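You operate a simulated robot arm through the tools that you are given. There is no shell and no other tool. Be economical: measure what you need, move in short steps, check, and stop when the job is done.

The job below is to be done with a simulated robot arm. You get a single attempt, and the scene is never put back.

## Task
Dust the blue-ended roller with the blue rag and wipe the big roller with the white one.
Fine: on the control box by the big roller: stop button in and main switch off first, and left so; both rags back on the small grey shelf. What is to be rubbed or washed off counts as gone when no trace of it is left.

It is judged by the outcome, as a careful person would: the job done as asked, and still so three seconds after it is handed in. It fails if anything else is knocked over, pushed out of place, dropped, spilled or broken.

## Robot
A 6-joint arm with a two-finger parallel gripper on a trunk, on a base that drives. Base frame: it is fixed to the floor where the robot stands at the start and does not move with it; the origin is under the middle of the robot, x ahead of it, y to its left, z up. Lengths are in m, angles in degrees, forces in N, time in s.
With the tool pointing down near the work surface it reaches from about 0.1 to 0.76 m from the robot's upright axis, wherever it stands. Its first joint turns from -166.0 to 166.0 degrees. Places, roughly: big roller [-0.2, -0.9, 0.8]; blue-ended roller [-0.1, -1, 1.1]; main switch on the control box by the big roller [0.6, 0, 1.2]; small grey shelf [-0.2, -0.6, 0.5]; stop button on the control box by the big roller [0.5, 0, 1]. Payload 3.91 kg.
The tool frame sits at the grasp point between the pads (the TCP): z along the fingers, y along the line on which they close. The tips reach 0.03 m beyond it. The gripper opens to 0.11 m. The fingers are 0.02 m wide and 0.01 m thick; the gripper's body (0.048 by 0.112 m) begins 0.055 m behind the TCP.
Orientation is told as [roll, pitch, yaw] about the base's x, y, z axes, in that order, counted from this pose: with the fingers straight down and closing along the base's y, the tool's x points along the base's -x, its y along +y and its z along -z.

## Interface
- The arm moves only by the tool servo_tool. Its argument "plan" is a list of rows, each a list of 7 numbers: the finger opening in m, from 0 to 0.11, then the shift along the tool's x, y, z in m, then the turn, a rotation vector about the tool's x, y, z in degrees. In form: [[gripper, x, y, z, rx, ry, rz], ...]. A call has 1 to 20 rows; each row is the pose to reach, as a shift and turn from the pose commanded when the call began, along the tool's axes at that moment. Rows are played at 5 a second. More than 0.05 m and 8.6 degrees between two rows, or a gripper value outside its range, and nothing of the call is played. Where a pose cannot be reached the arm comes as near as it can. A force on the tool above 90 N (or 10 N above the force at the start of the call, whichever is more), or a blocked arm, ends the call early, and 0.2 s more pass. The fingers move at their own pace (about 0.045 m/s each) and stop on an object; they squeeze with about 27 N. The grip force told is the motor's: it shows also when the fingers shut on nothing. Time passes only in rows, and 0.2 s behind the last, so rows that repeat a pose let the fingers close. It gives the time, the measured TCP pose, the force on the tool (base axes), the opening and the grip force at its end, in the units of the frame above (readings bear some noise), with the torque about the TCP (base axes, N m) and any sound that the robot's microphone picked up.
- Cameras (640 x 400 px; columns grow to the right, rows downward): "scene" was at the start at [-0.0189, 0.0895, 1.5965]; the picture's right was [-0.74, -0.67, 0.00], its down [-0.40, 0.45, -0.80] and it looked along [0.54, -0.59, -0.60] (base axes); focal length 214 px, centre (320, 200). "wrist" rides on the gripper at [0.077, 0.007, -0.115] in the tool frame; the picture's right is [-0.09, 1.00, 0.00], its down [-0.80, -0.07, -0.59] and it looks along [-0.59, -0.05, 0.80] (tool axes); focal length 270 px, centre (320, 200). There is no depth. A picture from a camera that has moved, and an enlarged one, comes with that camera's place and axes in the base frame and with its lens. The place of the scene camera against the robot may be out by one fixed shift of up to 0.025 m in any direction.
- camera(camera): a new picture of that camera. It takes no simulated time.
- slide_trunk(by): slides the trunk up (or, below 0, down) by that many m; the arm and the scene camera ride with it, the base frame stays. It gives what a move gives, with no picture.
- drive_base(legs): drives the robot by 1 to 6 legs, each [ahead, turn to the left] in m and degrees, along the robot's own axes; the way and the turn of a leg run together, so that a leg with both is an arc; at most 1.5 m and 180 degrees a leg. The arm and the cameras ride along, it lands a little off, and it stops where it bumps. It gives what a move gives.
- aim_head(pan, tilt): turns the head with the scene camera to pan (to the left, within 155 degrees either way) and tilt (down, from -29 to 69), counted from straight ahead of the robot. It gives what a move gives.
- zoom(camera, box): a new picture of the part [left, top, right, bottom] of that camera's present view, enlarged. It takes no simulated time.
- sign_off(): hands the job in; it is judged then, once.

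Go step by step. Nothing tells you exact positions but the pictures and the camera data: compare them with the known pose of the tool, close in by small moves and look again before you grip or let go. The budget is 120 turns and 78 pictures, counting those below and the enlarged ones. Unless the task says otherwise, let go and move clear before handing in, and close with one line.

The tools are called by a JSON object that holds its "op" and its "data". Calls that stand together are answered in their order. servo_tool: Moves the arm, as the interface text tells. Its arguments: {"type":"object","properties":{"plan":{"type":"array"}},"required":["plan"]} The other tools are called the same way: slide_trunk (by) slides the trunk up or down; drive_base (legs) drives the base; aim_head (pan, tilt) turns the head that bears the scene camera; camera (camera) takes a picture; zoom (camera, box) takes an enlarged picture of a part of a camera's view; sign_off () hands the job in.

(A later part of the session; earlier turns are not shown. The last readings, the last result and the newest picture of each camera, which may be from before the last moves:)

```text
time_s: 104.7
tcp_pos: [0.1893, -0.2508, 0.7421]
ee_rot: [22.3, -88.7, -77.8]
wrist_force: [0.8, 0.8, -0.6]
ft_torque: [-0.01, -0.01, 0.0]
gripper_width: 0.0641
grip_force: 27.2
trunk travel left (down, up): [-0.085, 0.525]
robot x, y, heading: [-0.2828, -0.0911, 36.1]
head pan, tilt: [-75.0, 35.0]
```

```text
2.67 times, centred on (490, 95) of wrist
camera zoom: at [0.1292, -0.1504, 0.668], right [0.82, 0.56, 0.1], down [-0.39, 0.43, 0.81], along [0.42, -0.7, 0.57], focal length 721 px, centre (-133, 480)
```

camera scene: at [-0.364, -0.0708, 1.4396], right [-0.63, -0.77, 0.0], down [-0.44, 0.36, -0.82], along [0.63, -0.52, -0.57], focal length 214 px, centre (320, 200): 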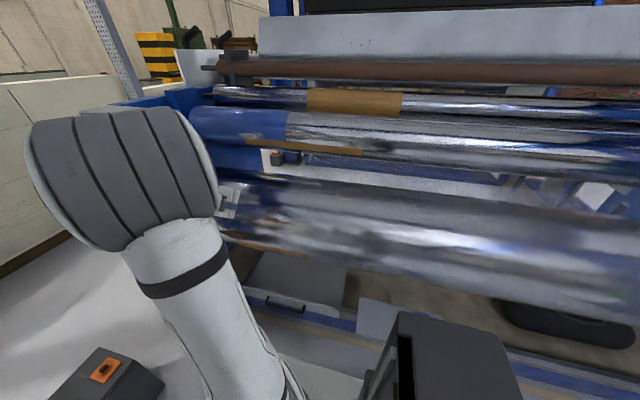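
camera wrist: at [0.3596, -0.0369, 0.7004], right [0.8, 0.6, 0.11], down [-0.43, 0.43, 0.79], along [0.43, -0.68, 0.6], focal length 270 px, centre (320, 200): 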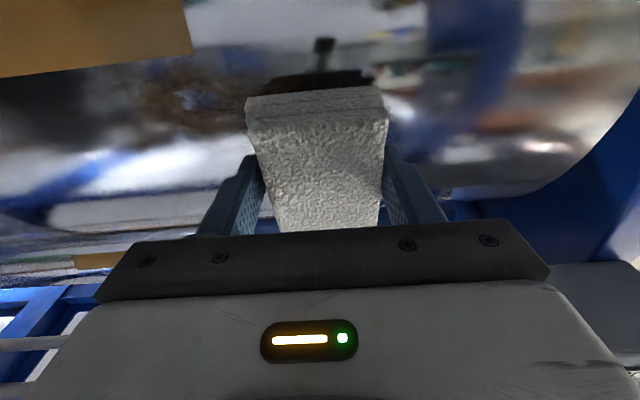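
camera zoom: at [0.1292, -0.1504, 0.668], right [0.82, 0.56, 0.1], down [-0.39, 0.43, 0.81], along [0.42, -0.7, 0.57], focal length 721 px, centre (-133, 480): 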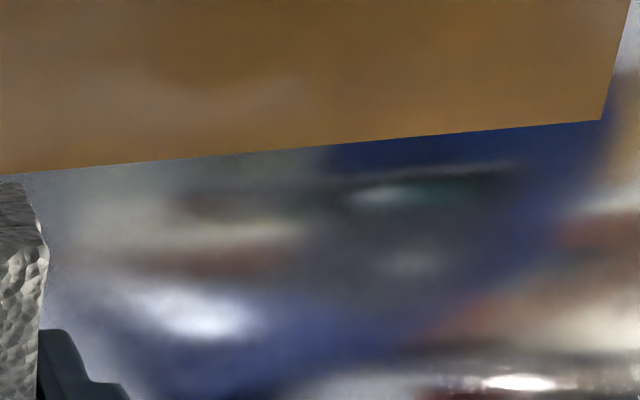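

The stain looks gone. To be sure of its upper and lower rims I'll add a pass with the tool pitched a little (about 80°), then check from the original viewpoint.

{"op": "servo_tool", "data": {"plan": [[0.04, -0.03, 0.03, 0, 0, 4, 0], [0.04, -0.065, 0.06, 0.01, 0, 8.5, 0], [0.04, -0.065, 0.094, 0.03, 0, 8.5, 0], [0.04, -0.065, 0.094, 0.055, 0, 8.5, 0], [0.04, -0.065, 0.094, 0.062, 0, 8.5, 0]]}}

{"op": "servo_tool", "data": {"plan": [[0.04, 0, 0, 0.003, 0, 0, 0], [0.04, 0, 0, 0.006, 0, 0, 0], [0.04, 0, 0, 0.009, 0, 0, 0]]}}

```text
time_s: 105.9
tcp_pos: [0.3056, -0.2507, 0.8058]
ee_rot: [2.6, -80.2, -58.1]
wrist_force: [-0.1, -0.9, -1.0]
ft_torque: [0.01, 0.02, 0.02]
gripper_width: 0.0642
grip_force: 26.5
trunk travel left (down, up): [-0.085, 0.525]
robot x, y, heading: [-0.2837, -0.098, 35.6]
head pan, tilt: [-75.0, 35.0]
```

```text
time_s: 106.7
tcp_pos: [0.3079, -0.2552, 0.8064]
ee_rot: [2.5, -80.2, -57.6]
wrist_force: [-36.0, 33.9, -1.7]
ft_torque: [0.68, 0.36, 1.38]
gripper_width: 0.0641
grip_force: 27.1
trunk travel left (down, up): [-0.085, 0.525]
robot x, y, heading: [-0.284, -0.0913, 35.7]
head pan, tilt: [-75.0, 35.0]
```

{"op": "servo_tool", "data": {"plan": [[0.04, 0, 0, -0.001, 0, 0, 0], [0.04, 0, 0.03, -0.0015, 0, 0, 0], [0.04, 0, 0.06, -0.002, 0, 0, 0], [0.04, 0, 0.09, -0.0025, 0, 0, 0], [0.04, 0, 0.12, -0.003, 0, 0, 0], [0.04, 0, 0.15, -0.0035, 0, 0, 0], [0.04, 0, 0.17, -0.004, 0, 0, 0], [0.04, 0, 0.14, -0.0035, 0, 0, 0], [0.04, 0, 0.11, -0.003, 0, 0, 0], [0.04, 0, 0.08, -0.0025, 0, 0, 0], [0.04, 0, 0.05, -0.002, 0, 0, 0], [0.04, 0, 0.02, -0.001, 0, 0, 0]]}}

```text
time_s: 108.3
tcp_pos: [0.4377, -0.1605, 0.8106]
ee_rot: [4.3, -80.5, -59.5]
wrist_force: [-23.9, 13.6, 7.5]
ft_torque: [0.31, -0.03, 0.48]
gripper_width: 0.064
grip_force: 26.8
trunk travel left (down, up): [-0.085, 0.525]
robot x, y, heading: [-0.2833, -0.0936, 35.8]
head pan, tilt: [-75.0, 35.0]
stopped in row 7: the force on the tool passed its limit at 130 N (the readings are from after the stop); the commanded pose is now the measured one
```

The outward stroke is done; it bumped at the far end near s=-0.26. Now the return stroke, then a pass at about 97°.

{"op": "servo_tool", "data": {"plan": [[0.04, 0, -0.005, 0, 0, 0, 0], [0.04, 0, -0.03, 0.0005, 0, 0, 0], [0.04, 0, -0.06, 0.001, 0, 0, 0], [0.04, 0, -0.09, 0.0015, 0, 0, 0], [0.04, 0, -0.12, 0.002, 0, 0, 0], [0.04, 0, -0.15, 0.002, 0, 0, 0], [0.04, 0, -0.15, -0.03, 0, 0, 0]]}}

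{"op": "servo_tool", "data": {"plan": [[0.04, 0.02, 0, 0, 0, -5, 0], [0.04, 0.045, 0, 0, 0, -10, 0], [0.04, 0.07, 0, 0, 0, -15, 0], [0.04, 0.085, 0, 0.005, 0, -17, 0], [0.04, 0.09, 0, 0.015, 0, -17, 0], [0.04, 0.09, 0, 0.02, 0, -17, 0]]}}

```text
time_s: 109.9
tcp_pos: [0.3007, -0.2263, 0.8115]
ee_rot: [2.7, -80.3, -58.2]
wrist_force: [0.2, 0.0, -0.6]
ft_torque: [-0.03, 0.04, -0.02]
gripper_width: 0.064
grip_force: 27.2
trunk travel left (down, up): [-0.085, 0.525]
robot x, y, heading: [-0.2823, -0.0934, 35.8]
head pan, tilt: [-75.0, 35.0]
```

```text
time_s: 111.3
tcp_pos: [0.3049, -0.2283, 0.7192]
ee_rot: [175.9, -82.7, 128.8]
wrist_force: [0.2, -0.2, -0.9]
ft_torque: [0.0, -0.02, -0.03]
gripper_width: 0.0644
grip_force: 27.1
trunk travel left (down, up): [-0.085, 0.525]
robot x, y, heading: [-0.2818, -0.0925, 35.5]
head pan, tilt: [-75.0, 35.0]
```

I'll check from the original viewpoint before going lower, since the brown sheet is close there.

{"op": "servo_tool", "data": {"plan": [[0.04, -0.01, -0.03, -0.04, 0, 3, 0], [0.04, -0.02, -0.06, -0.08, 0, 6, 0], [0.04, -0.035, -0.085, -0.12, 0, 8, 0]]}}

{"op": "zoom", "data": {"camera": "wrist", "box": [360, 0, 600, 150]}}

```text
refused: row 1 steps farther than a row can; nothing moved
```

```text
2.67 times, centred on (480, 75) of wrist
camera zoom: at [0.2512, -0.1362, 0.6287], right [0.81, 0.58, 0.1], down [-0.46, 0.52, 0.72], along [0.36, -0.63, 0.69], focal length 721 px, centre (-107, 533)
```

zoom: 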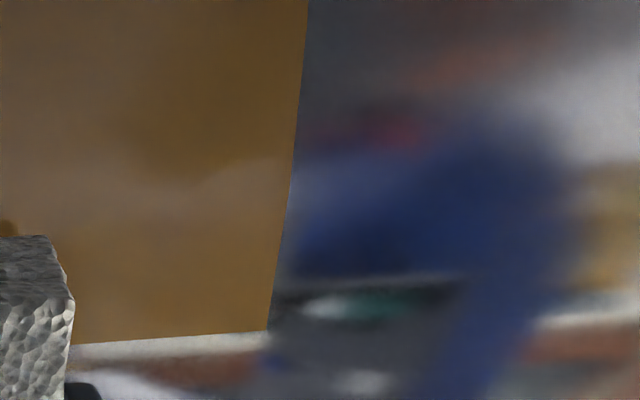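

{"op": "servo_tool", "data": {"plan": [[0.04, -0.01, -0.02, -0.03, 0, 2, 0], [0.04, -0.02, -0.04, -0.06, 0, 4, 0], [0.04, -0.03, -0.06, -0.09, 0, 6, 0], [0.04, -0.035, -0.08, -0.12, 0, 8, 0]]}}

{"op": "zoom", "data": {"camera": "wrist", "box": [360, 0, 600, 150]}}

```text
time_s: 112.3
tcp_pos: [0.1696, -0.1714, 0.7377]
ee_rot: [32.2, -89.0, -87.6]
wrist_force: [-0.3, -2.0, -0.4]
ft_torque: [-0.03, -0.04, 0.0]
gripper_width: 0.0644
grip_force: 27.5
trunk travel left (down, up): [-0.085, 0.525]
robot x, y, heading: [-0.2873, -0.0949, 35.6]
head pan, tilt: [-75.0, 35.0]
```

```text
2.67 times, centred on (480, 75) of wrist
camera zoom: at [0.1095, -0.0714, 0.6628], right [0.82, 0.56, 0.1], down [-0.4, 0.44, 0.81], along [0.41, -0.7, 0.58], focal length 721 px, centre (-107, 533)
```

zoom: 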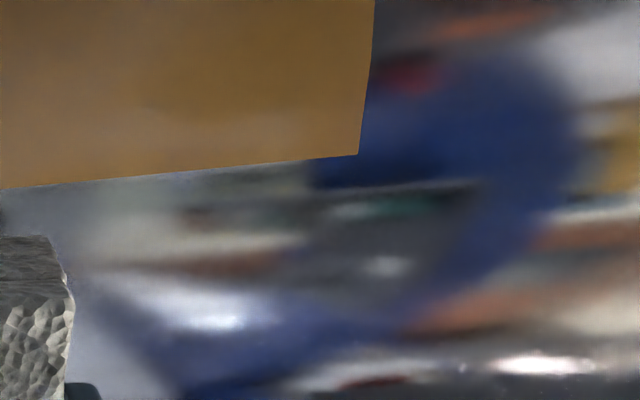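

No trace of the stain is left. Now I'll return the white rag: point the tool down, drive back 0.3 m and put it on the shelf.

{"op": "servo_tool", "data": {"plan": [[0.04, -0.012, 0, 0.005, 0, 8, 0], [0.04, -0.024, 0, 0.01, 0, 16, 0], [0.04, -0.036, 0, 0.015, 0, 24, 0], [0.04, -0.048, 0, 0.02, 0, 32, 0], [0.04, -0.06, 0, 0.025, 0, 40, 0], [0.04, -0.072, 0, 0.03, 0, 48, 0], [0.04, -0.084, 0, 0.035, 0, 56, 0], [0.04, -0.096, 0, 0.04, 0, 64, 0], [0.04, -0.108, 0, 0.045, 0, 72, 0], [0.04, -0.12, 0, 0.05, 0, 80, 0], [0.04, -0.13, 0, 0.055, 0, 87, 0]]}}

{"op": "drive_base", "data": {"legs": [[-0.3, 0]]}}

```text
time_s: 114.7
tcp_pos: [0.199, -0.2171, 0.8691]
ee_rot: [0.6, -2.2, -55.3]
wrist_force: [1.6, 0.1, -0.5]
ft_torque: [-0.01, -0.01, 0.01]
gripper_width: 0.0642
grip_force: 27.2
trunk travel left (down, up): [-0.085, 0.525]
robot x, y, heading: [-0.2809, -0.0926, 36.1]
head pan, tilt: [-75.0, 35.0]
```

```text
time_s: 116.8
tcp_pos: [-0.0528, -0.3975, 0.8696]
ee_rot: [0.4, -2.2, -55.0]
wrist_force: [-0.2, 0.4, -0.1]
ft_torque: [0.0, -0.01, -0.01]
gripper_width: 0.0644
grip_force: 26.5
trunk travel left (down, up): [-0.085, 0.525]
robot x, y, heading: [-0.537, -0.2716, 36.4]
head pan, tilt: [-75.0, 35.0]
```

{"op": "servo_tool", "data": {"plan": [[0.04, -0.005, -0.04, 0, 0, 0, 0], [0.04, -0.01, -0.08, 0, 0, 0, 0], [0.04, -0.015, -0.12, 0, 0, 0, -1], [0.04, -0.025, -0.16, 0, 0, 0, -1.6], [0.04, -0.025, -0.18, 0, 0, 0, -1.6], [0.04, -0.025, -0.18, 0.045, 0, 0, -1.6], [0.04, -0.025, -0.18, 0.09, 0, 0, -1.6], [0.04, -0.025, -0.18, 0.135, 0, 0, -1.6], [0.04, -0.025, -0.18, 0.18, 0, 0, -1.6], [0.04, -0.025, -0.18, 0.22, 0, 0, -1.6], [0.04, -0.025, -0.18, 0.22, 0, 0, -1.6]]}}

{"op": "camera", "data": {"camera": "wrist"}}

```text
time_s: 119.2
tcp_pos: [-0.1786, -0.5306, 0.6483]
ee_rot: [0.5, -2.3, -53.2]
wrist_force: [-0.3, -0.6, -0.1]
ft_torque: [-0.03, -0.01, 0.02]
gripper_width: 0.0643
grip_force: 26.8
trunk travel left (down, up): [-0.085, 0.525]
robot x, y, heading: [-0.5347, -0.2788, 36.4]
head pan, tilt: [-75.0, 35.0]
```

```text
16 pictures are left
camera wrist: at [-0.2227, -0.4603, 0.7601], right [0.85, 0.53, 0.01], down [0.4, -0.67, 0.63], along [0.34, -0.53, -0.78], focal length 270 px, centre (320, 200)
```

wrist: 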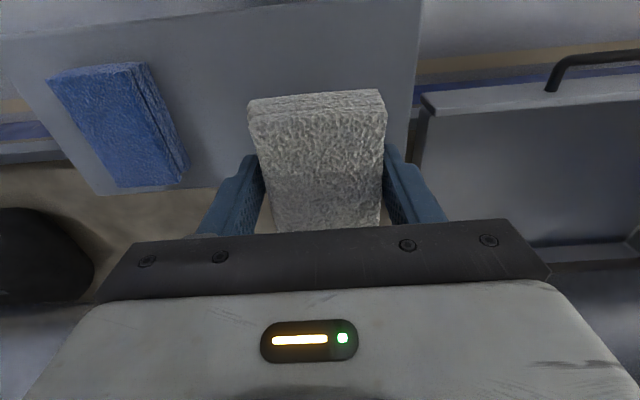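

I'm over the rag's old spot. I'll lower it the last bit until it touches, then release and lift.

{"op": "servo_tool", "data": {"plan": [[0.04, 0.006, 0, 0.03, 0, 0, 0], [0.04, 0.012, 0, 0.06, 0, 0, 0], [0.04, 0.012, 0, 0.074, 0, 0, 0], [0.04, 0.012, 0, 0.08, 0, 0, 0], [0.04, 0.012, 0, 0.084, 0, 0, 0]]}}

```text
time_s: 120.4
tcp_pos: [-0.1851, -0.5203, 0.5652]
ee_rot: [0.5, -2.3, -53.3]
wrist_force: [-0.1, 0.4, -0.3]
ft_torque: [-0.01, 0.01, -0.01]
gripper_width: 0.0644
grip_force: 27.1
trunk travel left (down, up): [-0.085, 0.525]
robot x, y, heading: [-0.5394, -0.2743, 36.5]
head pan, tilt: [-75.0, 35.0]
```

{"op": "servo_tool", "data": {"plan": [[0.04, 0, 0, 0.003, 0, 0, 0], [0.04, 0, 0, 0.006, 0, 0, 0], [0.04, 0, 0, 0.008, 0, 0, 0]]}}

```text
time_s: 121.2
tcp_pos: [-0.1853, -0.5207, 0.5556]
ee_rot: [0.5, -2.2, -53.4]
wrist_force: [-0.3, -0.2, -1.0]
ft_torque: [-0.02, 0.0, 0.02]
gripper_width: 0.064
grip_force: 26.8
trunk travel left (down, up): [-0.085, 0.525]
robot x, y, heading: [-0.5385, -0.2794, 36.5]
head pan, tilt: [-75.0, 35.0]
```

{"op": "servo_tool", "data": {"plan": [[0.04, 0, 0, 0.002, 0, 0, 0], [0.04, 0, 0, 0.004, 0, 0, 0], [0.07, 0, 0, 0.004, 0, 0, 0], [0.1, 0, 0, 0.004, 0, 0, 0], [0.1, 0, 0, 0.004, 0, 0, 0], [0.1, 0, 0, -0.02, 0, 0, 0], [0.1, 0, 0, -0.06, 0, 0, 0], [0.1, 0, 0, -0.1, 0, 0, 0]]}}

{"op": "camera", "data": {"camera": "wrist"}}

```text
time_s: 123.0
tcp_pos: [-0.1866, -0.521, 0.655]
ee_rot: [0.3, -2.1, -53.2]
wrist_force: [0.6, -0.3, 0.7]
ft_torque: [0.03, 0.03, 0.03]
gripper_width: 0.1002
grip_force: 0.0
trunk travel left (down, up): [-0.085, 0.525]
robot x, y, heading: [-0.5382, -0.2777, 36.6]
head pan, tilt: [-75.0, 35.0]
```

```text
15 pictures are left
camera wrist: at [-0.2308, -0.4516, 0.7663], right [0.85, 0.53, 0.01], down [0.4, -0.67, 0.62], along [0.34, -0.53, -0.78], focal length 270 px, centre (320, 200)
```

wrist: 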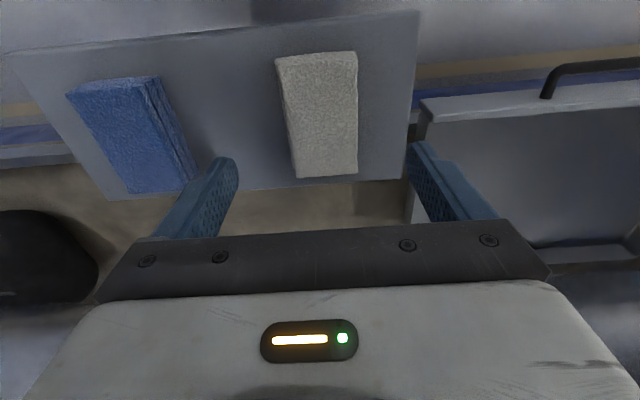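

The white rag is back on the shelf. The blue rag is 16 cm along at about (-0.312,-0.623), so I'll move over it and grip the same way.

{"op": "servo_tool", "data": {"plan": [[0.1, 0, -0.04, 0, 0, 0, 0], [0.1, 0, -0.08, 0, 0, 0, 0], [0.1, 0, -0.12, 0, 0, 0, 0], [0.1, 0, -0.16, 0, 0, 0, 0], [0.1, 0, -0.16, 0.03, 0, 0, 0], [0.1, 0, -0.16, 0.03, 0, 0, 0]]}}

{"op": "camera", "data": {"camera": "wrist"}}

```text
time_s: 124.4
tcp_pos: [-0.3175, -0.6182, 0.6221]
ee_rot: [0.4, -2.2, -53.2]
wrist_force: [0.4, -0.3, -0.2]
ft_torque: [0.01, -0.01, 0.0]
gripper_width: 0.0999
grip_force: 0.0
trunk travel left (down, up): [-0.085, 0.525]
robot x, y, heading: [-0.5359, -0.2791, 36.6]
head pan, tilt: [-75.0, 35.0]
```

```text
14 pictures are left
camera wrist: at [-0.3621, -0.5485, 0.7339], right [0.85, 0.53, 0.01], down [0.4, -0.67, 0.63], along [0.34, -0.53, -0.78], focal length 270 px, centre (320, 200)
```

wrist: 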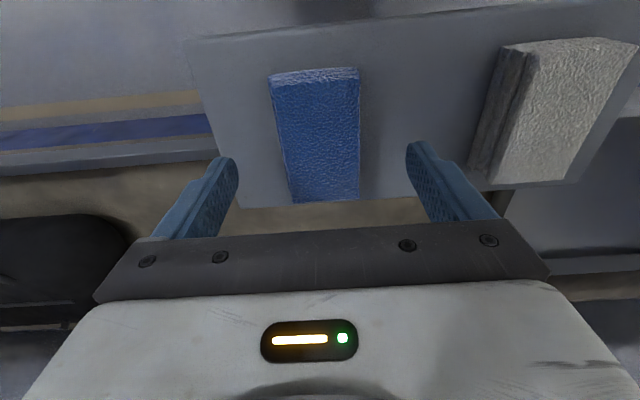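

{"op": "servo_tool", "data": {"plan": [[0.1, 0, 0.002, 0.03, 0, 0, 0], [0.1, 0, 0.002, 0.057, 0, 0, 0], [0.06, 0, 0.002, 0.057, 0, 0, 0], [0.04, 0, 0.002, 0.057, 0, 0, 0], [0.04, 0, 0.002, 0.057, 0, 0, 0], [0.04, 0, 0.002, 0.057, 0, 0, 0], [0.04, 0, 0.002, 0.01, 0, 0, 0], [0.04, 0, 0.002, -0.04, 0, 0, 0], [0.04, 0, 0.002, -0.09, 0, 0, 0], [0.04, 0, 0.002, -0.13, 0, 0, 0], [0.04, 0, 0.002, -0.17, 0, 0, 0]]}}

{"op": "camera", "data": {"camera": "wrist"}}

```text
time_s: 126.8
tcp_pos: [-0.3186, -0.6083, 0.7913]
ee_rot: [0.5, -2.3, -53.3]
wrist_force: [0.5, -0.4, 0.5]
ft_torque: [0.03, 0.02, -0.02]
gripper_width: 0.064
grip_force: 27.0
trunk travel left (down, up): [-0.085, 0.525]
robot x, y, heading: [-0.5405, -0.2742, 36.6]
head pan, tilt: [-75.0, 35.0]
```

```text
13 pictures are left
camera wrist: at [-0.3633, -0.5386, 0.904], right [0.85, 0.53, 0.01], down [0.4, -0.67, 0.63], along [0.34, -0.53, -0.78], focal length 270 px, centre (320, 200)
```

wrist: 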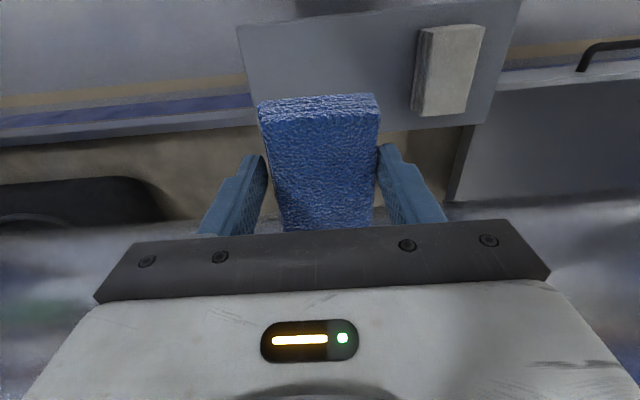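

The blue rag is in hand. I'll drive forward to about s≈0.05, raise the trunk and work on the dust patch at s≈-0.2, z≈1.13.

{"op": "drive_base", "data": {"legs": [[0.55, -0.6]]}}

{"op": "slide_trunk", "data": {"by": 0.38}}

```text
time_s: 129.9
tcp_pos: [0.1222, -0.2838, 0.7927]
ee_rot: [0.5, -2.4, -53.8]
wrist_force: [0.2, 0.8, -0.5]
ft_torque: [-0.03, 0.0, 0.02]
gripper_width: 0.0641
grip_force: 27.1
trunk travel left (down, up): [-0.085, 0.525]
robot x, y, heading: [-0.0957, 0.0533, 36.1]
head pan, tilt: [-75.0, 35.0]
```

```text
time_s: 133.6
tcp_pos: [0.1216, -0.2843, 1.1721]
ee_rot: [0.4, -2.3, -53.8]
wrist_force: [-0.4, -0.4, -0.5]
ft_torque: [0.02, -0.02, -0.01]
gripper_width: 0.064
grip_force: 26.8
trunk travel left (down, up): [-0.465, 0.145]
robot x, y, heading: [-0.0938, 0.0497, 36.1]
head pan, tilt: [-75.0, 35.0]
```

I'll level the tool in front of the blue roller and look at the dust patch up close.

{"op": "servo_tool", "data": {"plan": [[0.04, 0, 0.015, 0, 0, -8, 0], [0.04, 0, 0.03, 0, 0, -16, 0], [0.04, 0, 0.045, 0, 0, -24, 0], [0.04, 0, 0.06, 0, 0, -32, 0], [0.04, 0, 0.075, 0, 0, -40, 0], [0.04, 0, 0.09, 0, 0, -48, 0], [0.04, -0.01, 0.1, 0, 0, -56, 0], [0.04, -0.02, 0.11, 0, 0, -64, 0], [0.04, -0.03, 0.12, 0, 0, -72, 0], [0.04, -0.04, 0.12, 0, 0, -80, 0], [0.04, -0.06, 0.12, 0.0, 0, -87.7, 0], [0.04, -0.09, 0.12, 0.0, 0, -87.7, 0]]}}

{"op": "camera", "data": {"camera": "wrist"}}

```text
time_s: 136.2
tcp_pos: [0.2724, -0.285, 1.1768]
ee_rot: [87.9, -89.6, -141.6]
wrist_force: [0.0, -1.0, -0.4]
ft_torque: [-0.02, 0.03, 0.02]
gripper_width: 0.0641
grip_force: 27.5
out of reach, approached as far as the arm can: row 7, 8, 10, 11
trunk travel left (down, up): [-0.465, 0.145]
robot x, y, heading: [-0.0968, 0.0484, 36.2]
head pan, tilt: [-75.0, 35.0]
```

```text
12 pictures are left
camera wrist: at [0.2095, -0.1877, 1.0993], right [0.8, 0.59, 0.1], down [-0.41, 0.43, 0.8], along [0.43, -0.68, 0.59], focal length 270 px, centre (320, 200)
```

wrist: 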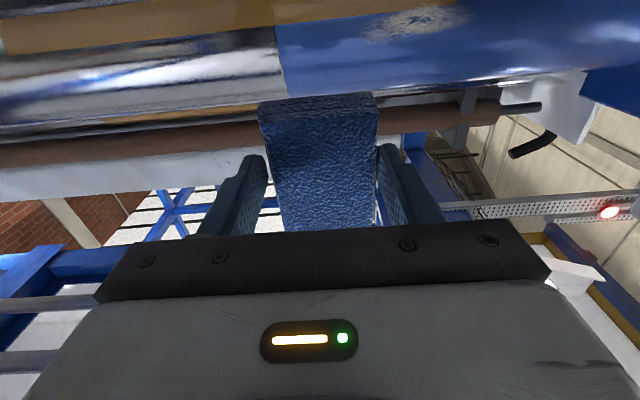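

The dust patch is at s≈-0.11…-0.235, z≈1.12–1.15 on the front of the blue roller. To clear the control box I'll roll the tool 90° so the rag's long side lies along the roller.

{"op": "servo_tool", "data": {"plan": [[0.04, 0, 0.01, 0, 0, 0, -8], [0.04, 0, 0.02, 0, 0, 0, -16], [0.04, 0.005, 0.03, 0, 0, 0, -24], [0.04, 0.01, 0.04, 0, 0, 0, -32], [0.04, 0.015, 0.05, 0, 0, 0, -40], [0.04, 0.02, 0.06, 0, 0, 0, -48], [0.04, 0.025, 0.07, 0, 0, 0, -56], [0.04, 0.03, 0.08, 0, 0, 0, -64], [0.04, 0.035, 0.09, 0.01, 0, 0, -72], [0.04, 0.04, 0.1, 0.03, 0, 0, -80], [0.04, 0.04, 0.11, 0.05, 0, 0, -88], [0.04, 0.04, 0.121, 0.08, 0, 0, -90]]}}

{"op": "camera", "data": {"camera": "wrist"}}

```text
time_s: 138.8
tcp_pos: [0.4156, -0.2785, 1.1363]
ee_rot: [-90.0, -0.4, 36.4]
wrist_force: [-0.7, 0.4, 0.3]
ft_torque: [-0.02, 0.02, -0.02]
gripper_width: 0.064
grip_force: 27.4
trunk travel left (down, up): [-0.465, 0.145]
robot x, y, heading: [-0.0947, 0.0494, 35.8]
head pan, tilt: [-75.0, 35.0]
```

```text
11 pictures are left
camera wrist: at [0.285, -0.2316, 1.1294], right [0.08, 0.06, -1.0], down [0.29, 0.95, 0.08], along [0.95, -0.3, 0.06], focal length 270 px, centre (320, 200)
```

wrist: 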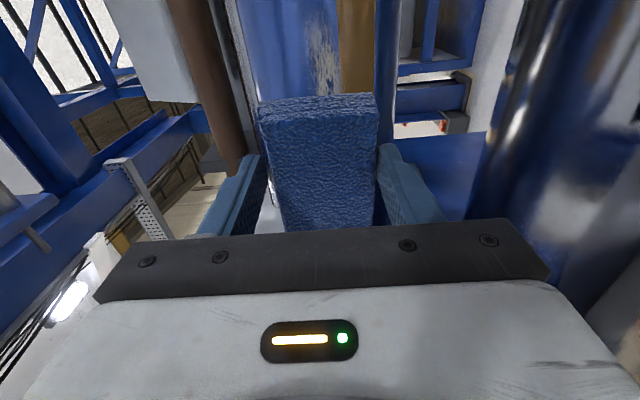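

The rag is lined up with the patch (I can see it ahead). I'll advance to just short, then feel for contact.

{"op": "servo_tool", "data": {"plan": [[0.04, 0, 0.002, 0.045, 0, 0, 0], [0.04, 0, 0.004, 0.09, 0, 0, 0], [0.04, 0, 0.005, 0.115, 0, 0, 0], [0.04, 0, 0.005, 0.125, 0, 0, 0], [0.04, 0, 0.005, 0.13, 0, 0, 0]]}}

{"op": "servo_tool", "data": {"plan": [[0.04, 0, 0, 0.003, 0, 0, 0], [0.04, 0, 0, 0.006, 0, 0, 0], [0.04, 0, 0, 0.009, 0, 0, 0], [0.04, 0, 0, 0.012, 0, 0, 0]]}}

```text
time_s: 140.0
tcp_pos: [0.4931, -0.378, 1.138]
ee_rot: [-90.3, -0.4, 36.3]
wrist_force: [-21.9, 33.9, 3.1]
ft_torque: [0.73, 0.55, 0.25]
gripper_width: 0.0643
grip_force: 27.3
trunk travel left (down, up): [-0.465, 0.145]
robot x, y, heading: [-0.0951, 0.0492, 36.2]
head pan, tilt: [-75.0, 35.0]
```

```text
time_s: 140.9
tcp_pos: [0.4919, -0.3788, 1.1361]
ee_rot: [-90.2, -0.4, 36.6]
wrist_force: [-44.4, 54.9, 11.5]
ft_torque: [1.0, 0.99, -0.35]
gripper_width: 0.0642
grip_force: 26.7
trunk travel left (down, up): [-0.465, 0.145]
robot x, y, heading: [-0.0977, 0.048, 36.1]
head pan, tilt: [-75.0, 35.0]
stopped in row 4: the force on the tool passed its limit at 94 N (the readings are from after the stop); the commanded pose is now the measured one
```

Contact is at TCP depth 0.596. I'll ease off 4 mm and dust with strokes along the roller at three slight pitches.

{"op": "servo_tool", "data": {"plan": [[0.04, 0, 0, -0.004, 0, 0, 0], [0.04, 0.03, 0, -0.004, 0, 0, 0], [0.04, 0.06, 0, -0.004, 0, 0, 0], [0.04, 0.03, 0, -0.004, 0, 0, 0], [0.04, 0, 0, -0.004, 0, 0, 0], [0.04, -0.03, 0, -0.004, 0, 0, 0], [0.04, -0.045, 0, -0.004, 0, 0, 0], [0.04, -0.045, 0.017, -0.004, 8, 0, 0], [0.04, -0.02, 0.017, -0.004, 8, 0, 0], [0.04, 0.01, 0.017, -0.004, 8, 0, 0], [0.04, 0.04, 0.017, -0.004, 8, 0, 0], [0.04, 0.06, 0.017, -0.004, 8, 0, 0], [0.04, 0.06, 0, -0.004, 0, 0, 0], [0.04, 0.06, -0.017, -0.004, -8, 0, 0], [0.04, 0.03, -0.017, -0.004, -8, 0, 0], [0.04, 0, -0.017, -0.004, -8, 0, 0], [0.04, -0.03, -0.017, -0.004, -8, 0, 0], [0.04, -0.045, -0.017, -0.004, -8, 0, 0], [0.04, 0, 0, -0.004, 0, 0, 0]]}}

```text
time_s: 142.1
tcp_pos: [0.4837, -0.389, 1.1297]
ee_rot: [-89.6, -0.6, 36.2]
wrist_force: [-23.6, 28.5, 2.3]
ft_torque: [-0.71, -1.13, -0.23]
gripper_width: 0.0643
grip_force: 26.7
trunk travel left (down, up): [-0.465, 0.145]
robot x, y, heading: [-0.0944, 0.0506, 36.1]
head pan, tilt: [-75.0, 35.0]
stopped in row 5: the force on the tool passed its limit at 176 N (the readings are from after the stop); the commanded pose is now the measured one
```

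There was a force spike on the return stroke, so I'll use lighter contact.

{"op": "servo_tool", "data": {"plan": [[0.04, 0, 0, -0.004, 0, 0, 0], [0.04, -0.02, 0, -0.004, 0, 0, 0], [0.04, -0.04, 0, -0.004, 0, 0, 0], [0.04, -0.055, 0, -0.004, 0, 0, 0]]}}

```text
time_s: 143.1
tcp_pos: [0.5273, -0.3547, 1.1307]
ee_rot: [-89.5, -0.6, 36.2]
wrist_force: [-21.7, 11.9, 3.5]
ft_torque: [-0.33, -0.93, -0.17]
gripper_width: 0.0641
grip_force: 26.7
trunk travel left (down, up): [-0.465, 0.145]
robot x, y, heading: [-0.0976, 0.0517, 36.3]
head pan, tilt: [-75.0, 35.0]
```

Light contact works. I'll return with the tool pitched +8° (lower band), keeping it light.

{"op": "servo_tool", "data": {"plan": [[0.04, 0, 0, -0.003, 0, 0, 0], [0.04, 0, 0.015, -0.003, 7, 0, 0], [0.04, 0.025, 0.015, -0.001, 7, 0, 0], [0.04, 0.05, 0.015, -0.001, 7, 0, 0], [0.04, 0.075, 0.015, -0.001, 7, 0, 0], [0.04, 0.1, 0.015, -0.001, 7, 0, 0]]}}

```text
time_s: 144.5
tcp_pos: [0.4464, -0.4155, 1.1141]
ee_rot: [-96.5, -0.4, 36.1]
wrist_force: [-5.5, 17.2, 4.2]
ft_torque: [-0.84, -0.11, 0.4]
gripper_width: 0.0645
grip_force: 26.9
trunk travel left (down, up): [-0.465, 0.145]
robot x, y, heading: [-0.097, 0.05, 35.8]
head pan, tilt: [-75.0, 35.0]
```

Good light contact. Now the upper band (pitch back to -7°), then I'll lift away and look.

{"op": "servo_tool", "data": {"plan": [[0.04, 0, -0.008, -0.004, -7, 0, 0], [0.04, 0, -0.03, -0.003, -14, 0, 0], [0.04, -0.025, -0.03, -0.001, -14, 0, 0], [0.04, -0.05, -0.03, -0.001, -14, 0, 0], [0.04, -0.075, -0.03, -0.001, -14, 0, 0], [0.04, -0.1, -0.03, -0.001, -14, 0, 0]]}}

{"op": "servo_tool", "data": {"plan": [[0.04, 0.02, 0, 0, 3, 0, 0], [0.04, 0.045, 0.005, 0, 6, 0, 0], [0.04, 0.06, 0.01, -0.03, 6, 0, 0], [0.04, 0.09, 0.01, -0.06, 6, 0, 0], [0.04, 0.12, 0.01, -0.09, 6, 0, 0], [0.04, 0.15, 0.01, -0.12, 6, 0, 0], [0.04, 0.17, 0.01, -0.15, 6, 0, 0]]}}

{"op": "zoom", "data": {"camera": "wrist", "box": [180, 0, 460, 175]}}

```text
time_s: 145.9
tcp_pos: [0.5262, -0.3504, 1.1399]
ee_rot: [-82.4, -0.6, 36.0]
wrist_force: [-0.1, -0.1, -0.5]
ft_torque: [-0.04, -0.02, 0.0]
gripper_width: 0.0641
grip_force: 27.2
trunk travel left (down, up): [-0.465, 0.145]
robot x, y, heading: [-0.0947, 0.0499, 36.1]
head pan, tilt: [-75.0, 35.0]
```

```text
time_s: 147.5
tcp_pos: [0.3004, -0.3319, 1.149]
ee_rot: [-88.4, -0.5, 36.2]
wrist_force: [-0.2, 0.5, -0.7]
ft_torque: [0.0, -0.04, -0.04]
gripper_width: 0.064
grip_force: 26.6
trunk travel left (down, up): [-0.465, 0.145]
robot x, y, heading: [-0.0952, 0.0518, 36.3]
head pan, tilt: [-75.0, 35.0]
```

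```text
2.29 times, centred on (320, 88) of wrist
camera zoom: at [0.1694, -0.284, 1.1459], right [0.06, 0.08, -0.99], down [0.3, 0.95, 0.09], along [0.95, -0.3, 0.03], focal length 618 px, centre (320, 457)
```

zoom: 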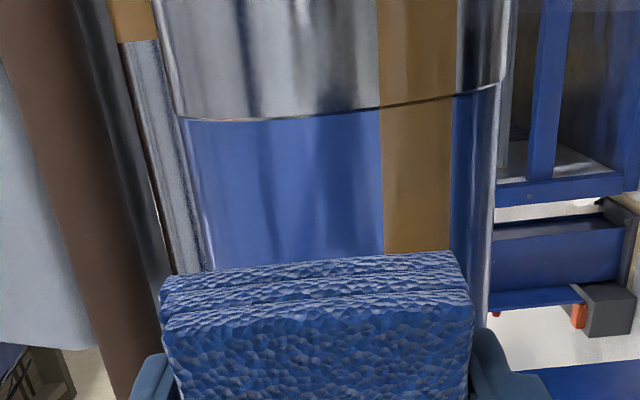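

The rag hides the patch from this side. I'll roll the tool back, as needed for the shelf anyway, which gives the earlier view from below.

{"op": "servo_tool", "data": {"plan": [[0.04, 0, 0, -0.005, 0, 0, 8], [0.04, 0, 0, -0.01, 0, 0, 16], [0.04, 0, 0, -0.015, 0, 0, 24], [0.04, 0, 0, -0.02, 0, 0, 32], [0.04, 0, 0, -0.025, 0, 0, 40], [0.04, 0, 0, -0.03, 0, 0, 48], [0.04, 0, -0.005, -0.035, 0, 0, 56], [0.04, 0, -0.01, -0.04, 0, 0, 64], [0.04, 0, -0.015, -0.045, 0, 0, 72], [0.04, 0, -0.02, -0.05, 0, 0, 80], [0.04, 0, -0.02, -0.05, 0, 0, 88]]}}

{"op": "zoom", "data": {"camera": "wrist", "box": [250, 0, 550, 188]}}

```text
time_s: 149.9
tcp_pos: [0.2702, -0.292, 1.1725]
ee_rot: [-39.0, -87.9, -14.8]
wrist_force: [0.2, -0.5, 0.7]
ft_torque: [0.0, 0.03, 0.03]
gripper_width: 0.0646
grip_force: 26.6
trunk travel left (down, up): [-0.465, 0.145]
robot x, y, heading: [-0.0968, 0.0501, 36.2]
head pan, tilt: [-75.0, 35.0]
```

```text
2.13 times, centred on (400, 94) of wrist
camera zoom: at [0.2047, -0.1943, 1.0986], right [0.81, 0.59, 0.06], down [-0.38, 0.43, 0.82], along [0.45, -0.69, 0.57], focal length 575 px, centre (150, 426)
```

zoom: 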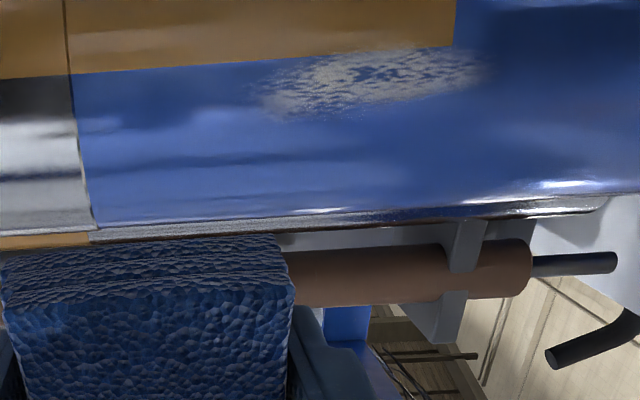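

The dust is still there; my strokes were either too few or too light. The geometry is now well fixed (roller centre d 0.729, z 1.128, r 0.09), so I'll go back in rolled and rub more thoroughly.

{"op": "servo_tool", "data": {"plan": [[0.04, 0, 0.01, 0, 0, 0, -8], [0.04, 0, 0.02, 0, 0, 0, -16], [0.04, 0.005, 0.03, 0, 0, 0, -24], [0.04, 0.01, 0.04, 0, 0, 0, -32], [0.04, 0.015, 0.05, 0, 0, 0, -40], [0.04, 0.02, 0.06, 0, 0, 0, -48], [0.04, 0.025, 0.07, 0, 0, 0, -56], [0.04, 0.03, 0.08, 0, 0, 0, -64], [0.04, 0.035, 0.09, 0.01, 0, 0, -72], [0.04, 0.04, 0.1, 0.03, 0, 0, -80], [0.04, 0.043, 0.11, 0.05, 0, 0, -88], [0.04, 0.043, 0.125, 0.08, 0, 0, -88], [0.04, 0.043, 0.125, 0.12, 0, 0, -88], [0.04, 0.043, 0.125, 0.16, 0, 0, -88], [0.04, 0.043, 0.125, 0.185, 0, 0, -88]]}}

{"op": "camera", "data": {"camera": "wrist"}}

```text
time_s: 153.1
tcp_pos: [0.4775, -0.3695, 1.1191]
ee_rot: [-88.2, -0.6, 36.2]
wrist_force: [0.0, 0.4, -0.3]
ft_torque: [0.01, -0.01, 0.01]
gripper_width: 0.0641
grip_force: 27.3
trunk travel left (down, up): [-0.465, 0.145]
robot x, y, heading: [-0.0938, 0.0483, 36.3]
head pan, tilt: [-75.0, 35.0]
```

```text
8 pictures are left
camera wrist: at [0.3475, -0.3221, 1.1156], right [0.06, 0.08, -0.99], down [0.3, 0.95, 0.09], along [0.95, -0.3, 0.03], focal length 270 px, centre (320, 200)
```

wrist: 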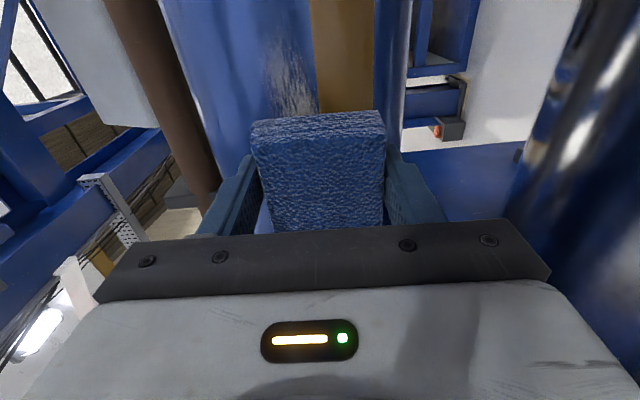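

The patch is at z≈1.131. I'll raise 1.2 cm, make contact and rub with moderate pressure in short strokes.

{"op": "servo_tool", "data": {"plan": [[0.04, 0, -0.012, 0, 0, 0, 0], [0.04, 0, -0.012, 0.012, 0, 0, 0], [0.04, 0, -0.012, 0.0175, 0, 0, 0], [0.04, 0.02, -0.012, 0.0175, 0, 0, 0], [0.04, 0.04, -0.012, 0.0175, 0, 0, 0], [0.04, 0.02, -0.012, 0.0175, 0, 0, 0], [0.04, 0, -0.012, 0.0175, 0, 0, 0], [0.04, -0.02, -0.012, 0.0175, 0, 0, 0], [0.04, -0.04, -0.012, 0.0175, 0, 0, 0], [0.04, -0.02, -0.012, 0.0175, 0, 0, 0], [0.04, 0, -0.012, 0.0175, 0, 0, 0]]}}

```text
time_s: 155.5
tcp_pos: [0.4896, -0.3817, 1.1328]
ee_rot: [-88.3, -0.4, 36.2]
wrist_force: [0.1, -0.3, -1.2]
ft_torque: [-0.02, 0.01, -0.03]
gripper_width: 0.0643
grip_force: 26.7
trunk travel left (down, up): [-0.465, 0.145]
robot x, y, heading: [-0.096, 0.0505, 36.2]
head pan, tilt: [-75.0, 35.0]
```

No contact, because the rag has been pushed back a little in the grip. I'll advance until it touches.

{"op": "servo_tool", "data": {"plan": [[0.04, 0, 0, 0.003, 0, 0, 0], [0.04, 0, 0, 0.006, 0, 0, 0], [0.04, 0, 0, 0.008, 0, 0, 0]]}}

```text
time_s: 156.3
tcp_pos: [0.4907, -0.3823, 1.1326]
ee_rot: [-88.4, -0.5, 36.2]
wrist_force: [-30.8, 40.0, -12.1]
ft_torque: [-0.63, -0.42, -0.04]
gripper_width: 0.0641
grip_force: 27.5
trunk travel left (down, up): [-0.465, 0.145]
robot x, y, heading: [-0.0976, 0.0462, 36.2]
head pan, tilt: [-75.0, 35.0]
```

Contact gives 52 N at this command. I'll ease 2 mm and rub.

{"op": "servo_tool", "data": {"plan": [[0.04, 0, 0, -0.002, 0, 0, 0], [0.04, -0.015, 0, -0.002, 0, 0, 0], [0.04, -0.03, 0, -0.002, 0, 0, 0], [0.04, -0.045, 0, -0.002, 0, 0, 0], [0.04, -0.03, 0, -0.003, 0, 0, 0], [0.04, -0.015, 0, -0.003, 0, 0, 0], [0.04, 0, 0, -0.003, 0, 0, 0], [0.04, 0.015, 0, -0.003, 0, 0, 0], [0.04, 0.03, 0, -0.003, 0, 0, 0], [0.04, 0.045, 0, -0.003, 0, 0, 0], [0.04, 0.03, 0, -0.003, 0, 0, 0], [0.04, 0.015, 0, -0.003, 0, 0, 0], [0.04, 0, 0, -0.003, 0, 0, 0], [0.04, -0.015, 0, -0.003, 0, 0, 0], [0.04, -0.03, 0, -0.003, 0, 0, 0], [0.04, -0.045, 0, -0.003, 0, 0, 0]]}}

```text
time_s: 159.7
tcp_pos: [0.5233, -0.3573, 1.1356]
ee_rot: [-88.4, -0.5, 36.2]
wrist_force: [-34.3, 16.0, -5.4]
ft_torque: [0.59, 1.33, -0.21]
gripper_width: 0.0642
grip_force: 26.8
trunk travel left (down, up): [-0.465, 0.145]
robot x, y, heading: [-0.0948, 0.0487, 36.3]
head pan, tilt: [-75.0, 35.0]
```

Three full strokes done with about 33 N. Now strokes at +6° and -6° pitch to cover the rims.

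{"op": "servo_tool", "data": {"plan": [[0.04, 0, 0.012, -0.001, 6, 0, 0], [0.04, 0.02, 0.012, 0, 6, 0, 0], [0.04, 0.04, 0.012, 0, 6, 0, 0], [0.04, 0.06, 0.012, 0, 6, 0, 0], [0.04, 0.08, 0.012, 0, 6, 0, 0], [0.04, 0.09, 0.012, 0, 6, 0, 0], [0.04, 0.07, 0.012, 0, 6, 0, 0], [0.04, 0.05, 0.012, 0, 6, 0, 0], [0.04, 0.03, 0.012, 0, 6, 0, 0], [0.04, 0.01, 0.012, 0, 6, 0, 0], [0.04, 0, 0, -0.001, 0, 0, 0], [0.04, 0, -0.012, -0.001, -6, 0, 0], [0.04, 0.02, -0.012, 0, -6, 0, 0], [0.04, 0.04, -0.012, 0, -6, 0, 0], [0.04, 0.06, -0.012, 0, -6, 0, 0], [0.04, 0.08, -0.012, 0, -6, 0, 0], [0.04, 0.09, -0.012, 0, -6, 0, 0], [0.04, 0.07, -0.012, 0, -6, 0, 0], [0.04, 0.05, -0.012, 0, -6, 0, 0]]}}

```text
time_s: 161.5
tcp_pos: [0.4814, -0.3899, 1.1203]
ee_rot: [-94.4, -0.6, 36.0]
wrist_force: [-11.1, 17.0, 1.0]
ft_torque: [-0.27, -0.34, -0.13]
gripper_width: 0.0642
grip_force: 27.1
trunk travel left (down, up): [-0.465, 0.145]
robot x, y, heading: [-0.0971, 0.0486, 36.3]
head pan, tilt: [-75.0, 35.0]
stopped in row 9: the force on the tool passed its limit at 102 N (the readings are from after the stop); the commanded pose is now the measured one
```

{"op": "servo_tool", "data": {"plan": [[0.04, 0, -0.006, -0.006, -4, 0, 0], [0.04, 0, -0.024, -0.004, -12, 0, 0], [0.04, 0, -0.024, 0.002, -12, 0, 0], [0.04, -0.02, -0.024, 0.003, -12, 0, 0], [0.04, -0.04, -0.024, 0.003, -12, 0, 0], [0.04, -0.055, -0.024, 0.003, -12, 0, 0], [0.04, -0.035, -0.024, 0.003, -12, 0, 0], [0.04, -0.015, -0.024, 0.003, -12, 0, 0], [0.04, 0.005, -0.024, 0.003, -12, 0, 0], [0.04, 0.025, -0.024, 0.003, -12, 0, 0]]}}

{"op": "servo_tool", "data": {"plan": [[0.04, 0, 0, -0.03, 0, 0, 0], [0.04, 0.03, 0, -0.06, 3, 0, 0], [0.04, 0.06, 0, -0.09, 6, 0, 0], [0.04, 0.08, 0, -0.12, 6, 0, 0], [0.04, 0.09, 0, -0.15, 6, 0, 0]]}}

```text
time_s: 163.7
tcp_pos: [0.4633, -0.4042, 1.1448]
ee_rot: [-82.3, -0.5, 35.9]
wrist_force: [-5.5, 22.2, -4.1]
ft_torque: [0.78, 0.22, 0.45]
gripper_width: 0.0643
grip_force: 26.6
trunk travel left (down, up): [-0.465, 0.145]
robot x, y, heading: [-0.097, 0.0508, 36.2]
head pan, tilt: [-75.0, 35.0]
```

```text
time_s: 164.9
tcp_pos: [0.3027, -0.3372, 1.1603]
ee_rot: [-88.3, -0.6, 35.9]
wrist_force: [-0.2, 0.5, -0.6]
ft_torque: [-0.01, 0.0, 0.03]
gripper_width: 0.0641
grip_force: 27.1
trunk travel left (down, up): [-0.465, 0.145]
robot x, y, heading: [-0.0997, 0.052, 36.3]
head pan, tilt: [-75.0, 35.0]
```

Good contact on all bands. I'll roll back and look from below again.

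{"op": "servo_tool", "data": {"plan": [[0.04, 0, 0, -0.005, 0, 0, 8], [0.04, 0, 0, -0.01, 0, 0, 16], [0.04, 0, 0, -0.015, 0, 0, 24], [0.04, 0, 0, -0.02, 0, 0, 32], [0.04, 0, 0, -0.025, 0, 0, 40], [0.04, 0, 0, -0.03, 0, 0, 48], [0.04, 0, 0, -0.035, 0, 0, 56], [0.04, 0, 0, -0.04, 0, 0, 64], [0.04, 0, -0.005, -0.045, 0, 0, 72], [0.04, 0, -0.01, -0.05, 0, 0, 80], [0.04, 0, -0.01, -0.05, 0, 0, 88]]}}

{"op": "zoom", "data": {"camera": "wrist", "box": [250, 0, 550, 188]}}

```text
time_s: 167.3
tcp_pos: [0.2732, -0.3018, 1.1743]
ee_rot: [-36.7, -87.8, -17.3]
wrist_force: [0.3, 1.3, -0.8]
ft_torque: [-0.03, 0.0, 0.02]
gripper_width: 0.0644
grip_force: 27.2
trunk travel left (down, up): [-0.465, 0.145]
robot x, y, heading: [-0.0964, 0.0488, 36.2]
head pan, tilt: [-75.0, 35.0]
```

```text
2.13 times, centred on (400, 94) of wrist
camera zoom: at [0.2081, -0.2026, 1.1005], right [0.81, 0.58, 0.07], down [-0.38, 0.43, 0.82], along [0.45, -0.69, 0.57], focal length 575 px, centre (150, 426)
```

zoom: 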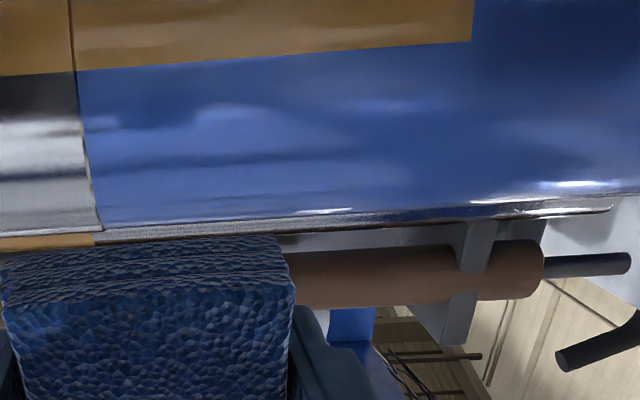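

The dust is completely gone. Now I'll return the blue rag: tool down, drive back to the shelf station, lower the trunk.

{"op": "servo_tool", "data": {"plan": [[0.04, 0, 0, -0.01, 0, 8, 0], [0.04, 0, 0, -0.02, 0, 16, 0], [0.04, 0, 0, -0.03, 0, 24, 0], [0.04, 0, -0.01, -0.04, 0, 32, 0], [0.04, 0, -0.02, -0.05, 0, 40, 0], [0.04, 0, -0.03, -0.06, 0, 48, 0], [0.04, 0, -0.04, -0.07, 0, 56, 0], [0.04, 0, -0.05, -0.08, 0, 64, 0], [0.04, 0, -0.06, -0.09, 0, 72, 0], [0.04, 0, -0.07, -0.095, 0, 80, 0], [0.04, 0, -0.08, -0.1, 0, 87, 0]]}}

{"op": "drive_base", "data": {"legs": [[-0.55, 0]]}}

{"op": "slide_trunk", "data": {"by": -0.38}}

```text
time_s: 169.7
tcp_pos: [0.1528, -0.2608, 1.1499]
ee_rot: [-14.9, -2.9, -53.4]
wrist_force: [0.0, -0.5, 0.1]
ft_torque: [-0.01, -0.03, -0.01]
gripper_width: 0.0641
grip_force: 26.6
out of reach, approached as far as the arm can: row 4, 5, 6, 7, 8, 9, 10, 11
trunk travel left (down, up): [-0.465, 0.145]
robot x, y, heading: [-0.093, 0.0482, 36.0]
head pan, tilt: [-75.0, 35.0]
```

```text
time_s: 172.9
tcp_pos: [-0.3074, -0.5901, 1.1499]
ee_rot: [-14.8, -3.1, -54.4]
wrist_force: [0.7, 0.4, -0.5]
ft_torque: [0.01, 0.0, -0.01]
gripper_width: 0.0642
grip_force: 27.1
trunk travel left (down, up): [-0.465, 0.145]
robot x, y, heading: [-0.5504, -0.2766, 34.8]
head pan, tilt: [-75.0, 35.0]
```

```text
time_s: 176.6
tcp_pos: [-0.3071, -0.5925, 0.7706]
ee_rot: [-14.8, -3.1, -54.3]
wrist_force: [0.7, -1.4, -0.3]
ft_torque: [0.02, -0.04, -0.04]
gripper_width: 0.0641
grip_force: 26.8
trunk travel left (down, up): [-0.085, 0.525]
robot x, y, heading: [-0.5463, -0.2817, 34.7]
head pan, tilt: [-75.0, 35.0]
```

The last pitch wasn't fully reached (15° of roll left over). I'll nudge outward so the commanded upright pose becomes reachable.

{"op": "servo_tool", "data": {"plan": [[0.04, -0.01, 0, 0, 0, 0, 0], [0.04, -0.01, 0, 0, 0, 0, 0], [0.04, -0.01, 0, 0, 0, 0, 0]]}}

{"op": "camera", "data": {"camera": "wrist"}}

```text
time_s: 177.4
tcp_pos: [-0.3024, -0.5994, 0.7714]
ee_rot: [-14.8, -3.1, -54.5]
wrist_force: [-0.8, -0.8, -0.5]
ft_torque: [0.01, 0.02, 0.0]
gripper_width: 0.0641
grip_force: 26.6
trunk travel left (down, up): [-0.085, 0.525]
robot x, y, heading: [-0.5522, -0.2792, 34.6]
head pan, tilt: [-75.0, 35.0]
```

```text
6 pictures are left
camera wrist: at [-0.3211, -0.51, 0.8764], right [0.84, 0.48, -0.25], down [0.51, -0.58, 0.63], along [0.16, -0.66, -0.73], focal length 270 px, centre (320, 200)
```

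wrist: 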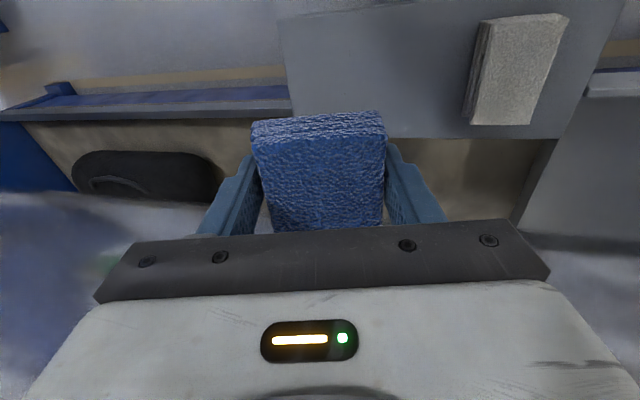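

{"op": "servo_tool", "data": {"plan": [[0.04, 0, 0, 0, -5, 0, 0], [0.04, 0, 0, 0, -10, 0, 0], [0.04, 0, 0, 0, -14.8, 0, 0], [0.04, 0, 0, 0, -14.8, 0, 0]]}}

```text
time_s: 178.4
tcp_pos: [-0.3017, -0.6003, 0.7715]
ee_rot: [-14.8, -3.1, -54.4]
wrist_force: [0.0, -0.5, 0.0]
ft_torque: [0.01, -0.03, 0.01]
gripper_width: 0.064
grip_force: 27.2
out of reach, approached as far as the arm can: row 1, 2, 3, 4
trunk travel left (down, up): [-0.085, 0.525]
robot x, y, heading: [-0.5495, -0.2801, 34.8]
head pan, tilt: [-75.0, 35.0]
```

The wrist is near a limit here. I'll move the hand forward along the machine, where upright poses worked before, and then come back.

{"op": "servo_tool", "data": {"plan": [[0.04, -0.01, 0.04, 0, 0, 0, 0], [0.04, -0.02, 0.08, 0, 0, 0, 0], [0.04, -0.02, 0.12, 0, 0, 0, 0], [0.04, -0.02, 0.16, 0, 0, 0, 0], [0.04, -0.02, 0.2, 0, 0, 0, 0], [0.04, -0.02, 0.2, 0, 0, 0, 0], [0.04, -0.02, 0.2, 0, 0, 0, 0]]}}

```text
time_s: 180.0
tcp_pos: [-0.1287, -0.5039, 0.722]
ee_rot: [-15.3, -3.3, -54.5]
wrist_force: [-0.1, -0.2, 0.2]
ft_torque: [0.02, 0.03, -0.04]
gripper_width: 0.0641
grip_force: 27.0
trunk travel left (down, up): [-0.085, 0.525]
robot x, y, heading: [-0.5514, -0.2776, 34.6]
head pan, tilt: [-75.0, 35.0]
```

{"op": "servo_tool", "data": {"plan": [[0.04, 0, 0, -0.01, -5, 0, 0], [0.04, 0, 0, -0.02, -10, 0, 0], [0.04, 0, 0, -0.03, -15.2, 0, 0], [0.04, 0, 0, -0.03, -15.2, 0, 0]]}}

```text
time_s: 181.0
tcp_pos: [-0.1281, -0.493, 0.7164]
ee_rot: [-10.6, -9.7, -53.7]
wrist_force: [0.1, -0.4, -0.6]
ft_torque: [0.03, 0.03, 0.01]
gripper_width: 0.0642
grip_force: 27.4
out of reach, approached as far as the arm can: row 1, 2, 3, 4
trunk travel left (down, up): [-0.085, 0.525]
robot x, y, heading: [-0.5519, -0.2793, 35.0]
head pan, tilt: [-75.0, 35.0]
```

The arm seems to have switched wrist configuration. I'll raise the trunk so there is room above the big roller, extend the arm, and straighten the tool there.

{"op": "slide_trunk", "data": {"by": 0.4}}

{"op": "servo_tool", "data": {"plan": [[0.04, -0.02, 0.035, 0, 0, 0, 0], [0.04, -0.04, 0.07, 0, 0, 0, 0], [0.04, -0.06, 0.105, 0, 0, 0, 0], [0.04, -0.08, 0.14, 0, 0, 0, 0], [0.04, -0.1, 0.175, -0.01, 0, 0, 0], [0.04, -0.12, 0.2, -0.02, 0, 0, 0], [0.04, -0.12, 0.2, -0.02, -5, 4, 0], [0.04, -0.12, 0.2, -0.02, -10, 8, 0]]}}

```text
time_s: 184.8
tcp_pos: [-0.1286, -0.4914, 1.1168]
ee_rot: [-10.7, -9.7, -53.8]
wrist_force: [-0.6, 0.0, -0.5]
ft_torque: [0.0, -0.02, -0.02]
gripper_width: 0.0641
grip_force: 26.5
trunk travel left (down, up): [-0.485, 0.125]
robot x, y, heading: [-0.5497, -0.2797, 34.9]
head pan, tilt: [-75.0, 35.0]
```

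```text
time_s: 186.6
tcp_pos: [0.1042, -0.4692, 1.1194]
ee_rot: [-11.6, -10.6, -53.6]
wrist_force: [0.3, -0.2, -0.6]
ft_torque: [0.03, 0.0, 0.06]
gripper_width: 0.0642
grip_force: 26.4
out of reach, approached as far as the arm can: row 7, 8
trunk travel left (down, up): [-0.485, 0.125]
robot x, y, heading: [-0.5477, -0.2798, 34.6]
head pan, tilt: [-75.0, 35.0]
```

It's still limited, probably the last wrist joint after a flip. The rag is symmetric, so I'll test which way the tool can yaw.

{"op": "servo_tool", "data": {"plan": [[0.04, 0, 0, 0, 0, 0, 8], [0.04, 0, 0, 0, 0, 0, 16], [0.04, 0, 0, 0, 0, 0, 24]]}}

{"op": "servo_tool", "data": {"plan": [[0.04, 0, 0, 0, 0, 0, -8], [0.04, 0, 0, 0, 0, 0, -16], [0.04, 0, 0, 0, 0, 0, -24]]}}

```text
time_s: 187.4
tcp_pos: [0.1053, -0.4716, 1.1198]
ee_rot: [-6.5, -14.5, -78.0]
wrist_force: [-0.8, 0.5, 0.0]
ft_torque: [0.0, -0.01, 0.05]
gripper_width: 0.0642
grip_force: 27.4
trunk travel left (down, up): [-0.485, 0.125]
robot x, y, heading: [-0.5511, -0.2757, 34.8]
head pan, tilt: [-75.0, 35.0]
```

```text
time_s: 188.2
tcp_pos: [0.1059, -0.4711, 1.1204]
ee_rot: [-11.7, -10.5, -53.6]
wrist_force: [0.7, 0.5, -0.5]
ft_torque: [0.01, 0.0, 0.03]
gripper_width: 0.0643
grip_force: 27.2
trunk travel left (down, up): [-0.485, 0.125]
robot x, y, heading: [-0.5518, -0.2755, 34.6]
head pan, tilt: [-75.0, 35.0]
```

Yaw is free, but one wrist tilt is stuck about 15° short of vertical. The shelf is flat and the rag light, so I can set its lower edge down and let it settle. I'll bring it back over its place first.

{"op": "servo_tool", "data": {"plan": [[0.04, 0.012, -0.039, 0.007, 0, 0.7, 0], [0.04, 0.024, -0.078, 0.014, 0.3, 1.4, 0], [0.04, 0.036, -0.117, 0.021, 0.6, 2.1, 0], [0.04, 0.048, -0.156, 0.028, 0.9, 2.8, 0], [0.04, 0.06, -0.195, 0.035, 1.2, 3.5, 0], [0.04, 0.072, -0.234, 0.042, 1.5, 4.2, 0], [0.04, 0.084, -0.273, 0.049, 1.8, 4.9, 0], [0.04, 0.096, -0.312, 0.056, 2.1, 5.6, 0], [0.04, 0.108, -0.351, 0.063, 2.4, 6.3, 0], [0.04, 0.12, -0.39, 0.07, 2.7, 7, 0], [0.04, 0.13, -0.426, 0.077, 3, 7.5, 0]]}}

```text
time_s: 190.6
tcp_pos: [-0.319, -0.624, 1.1069]
ee_rot: [-14.6, -3.3, -55.3]
wrist_force: [-0.8, -1.2, -0.5]
ft_torque: [0.02, 0.03, 0.01]
gripper_width: 0.064
grip_force: 26.7
trunk travel left (down, up): [-0.485, 0.125]
robot x, y, heading: [-0.5496, -0.2799, 34.7]
head pan, tilt: [-75.0, 35.0]
```

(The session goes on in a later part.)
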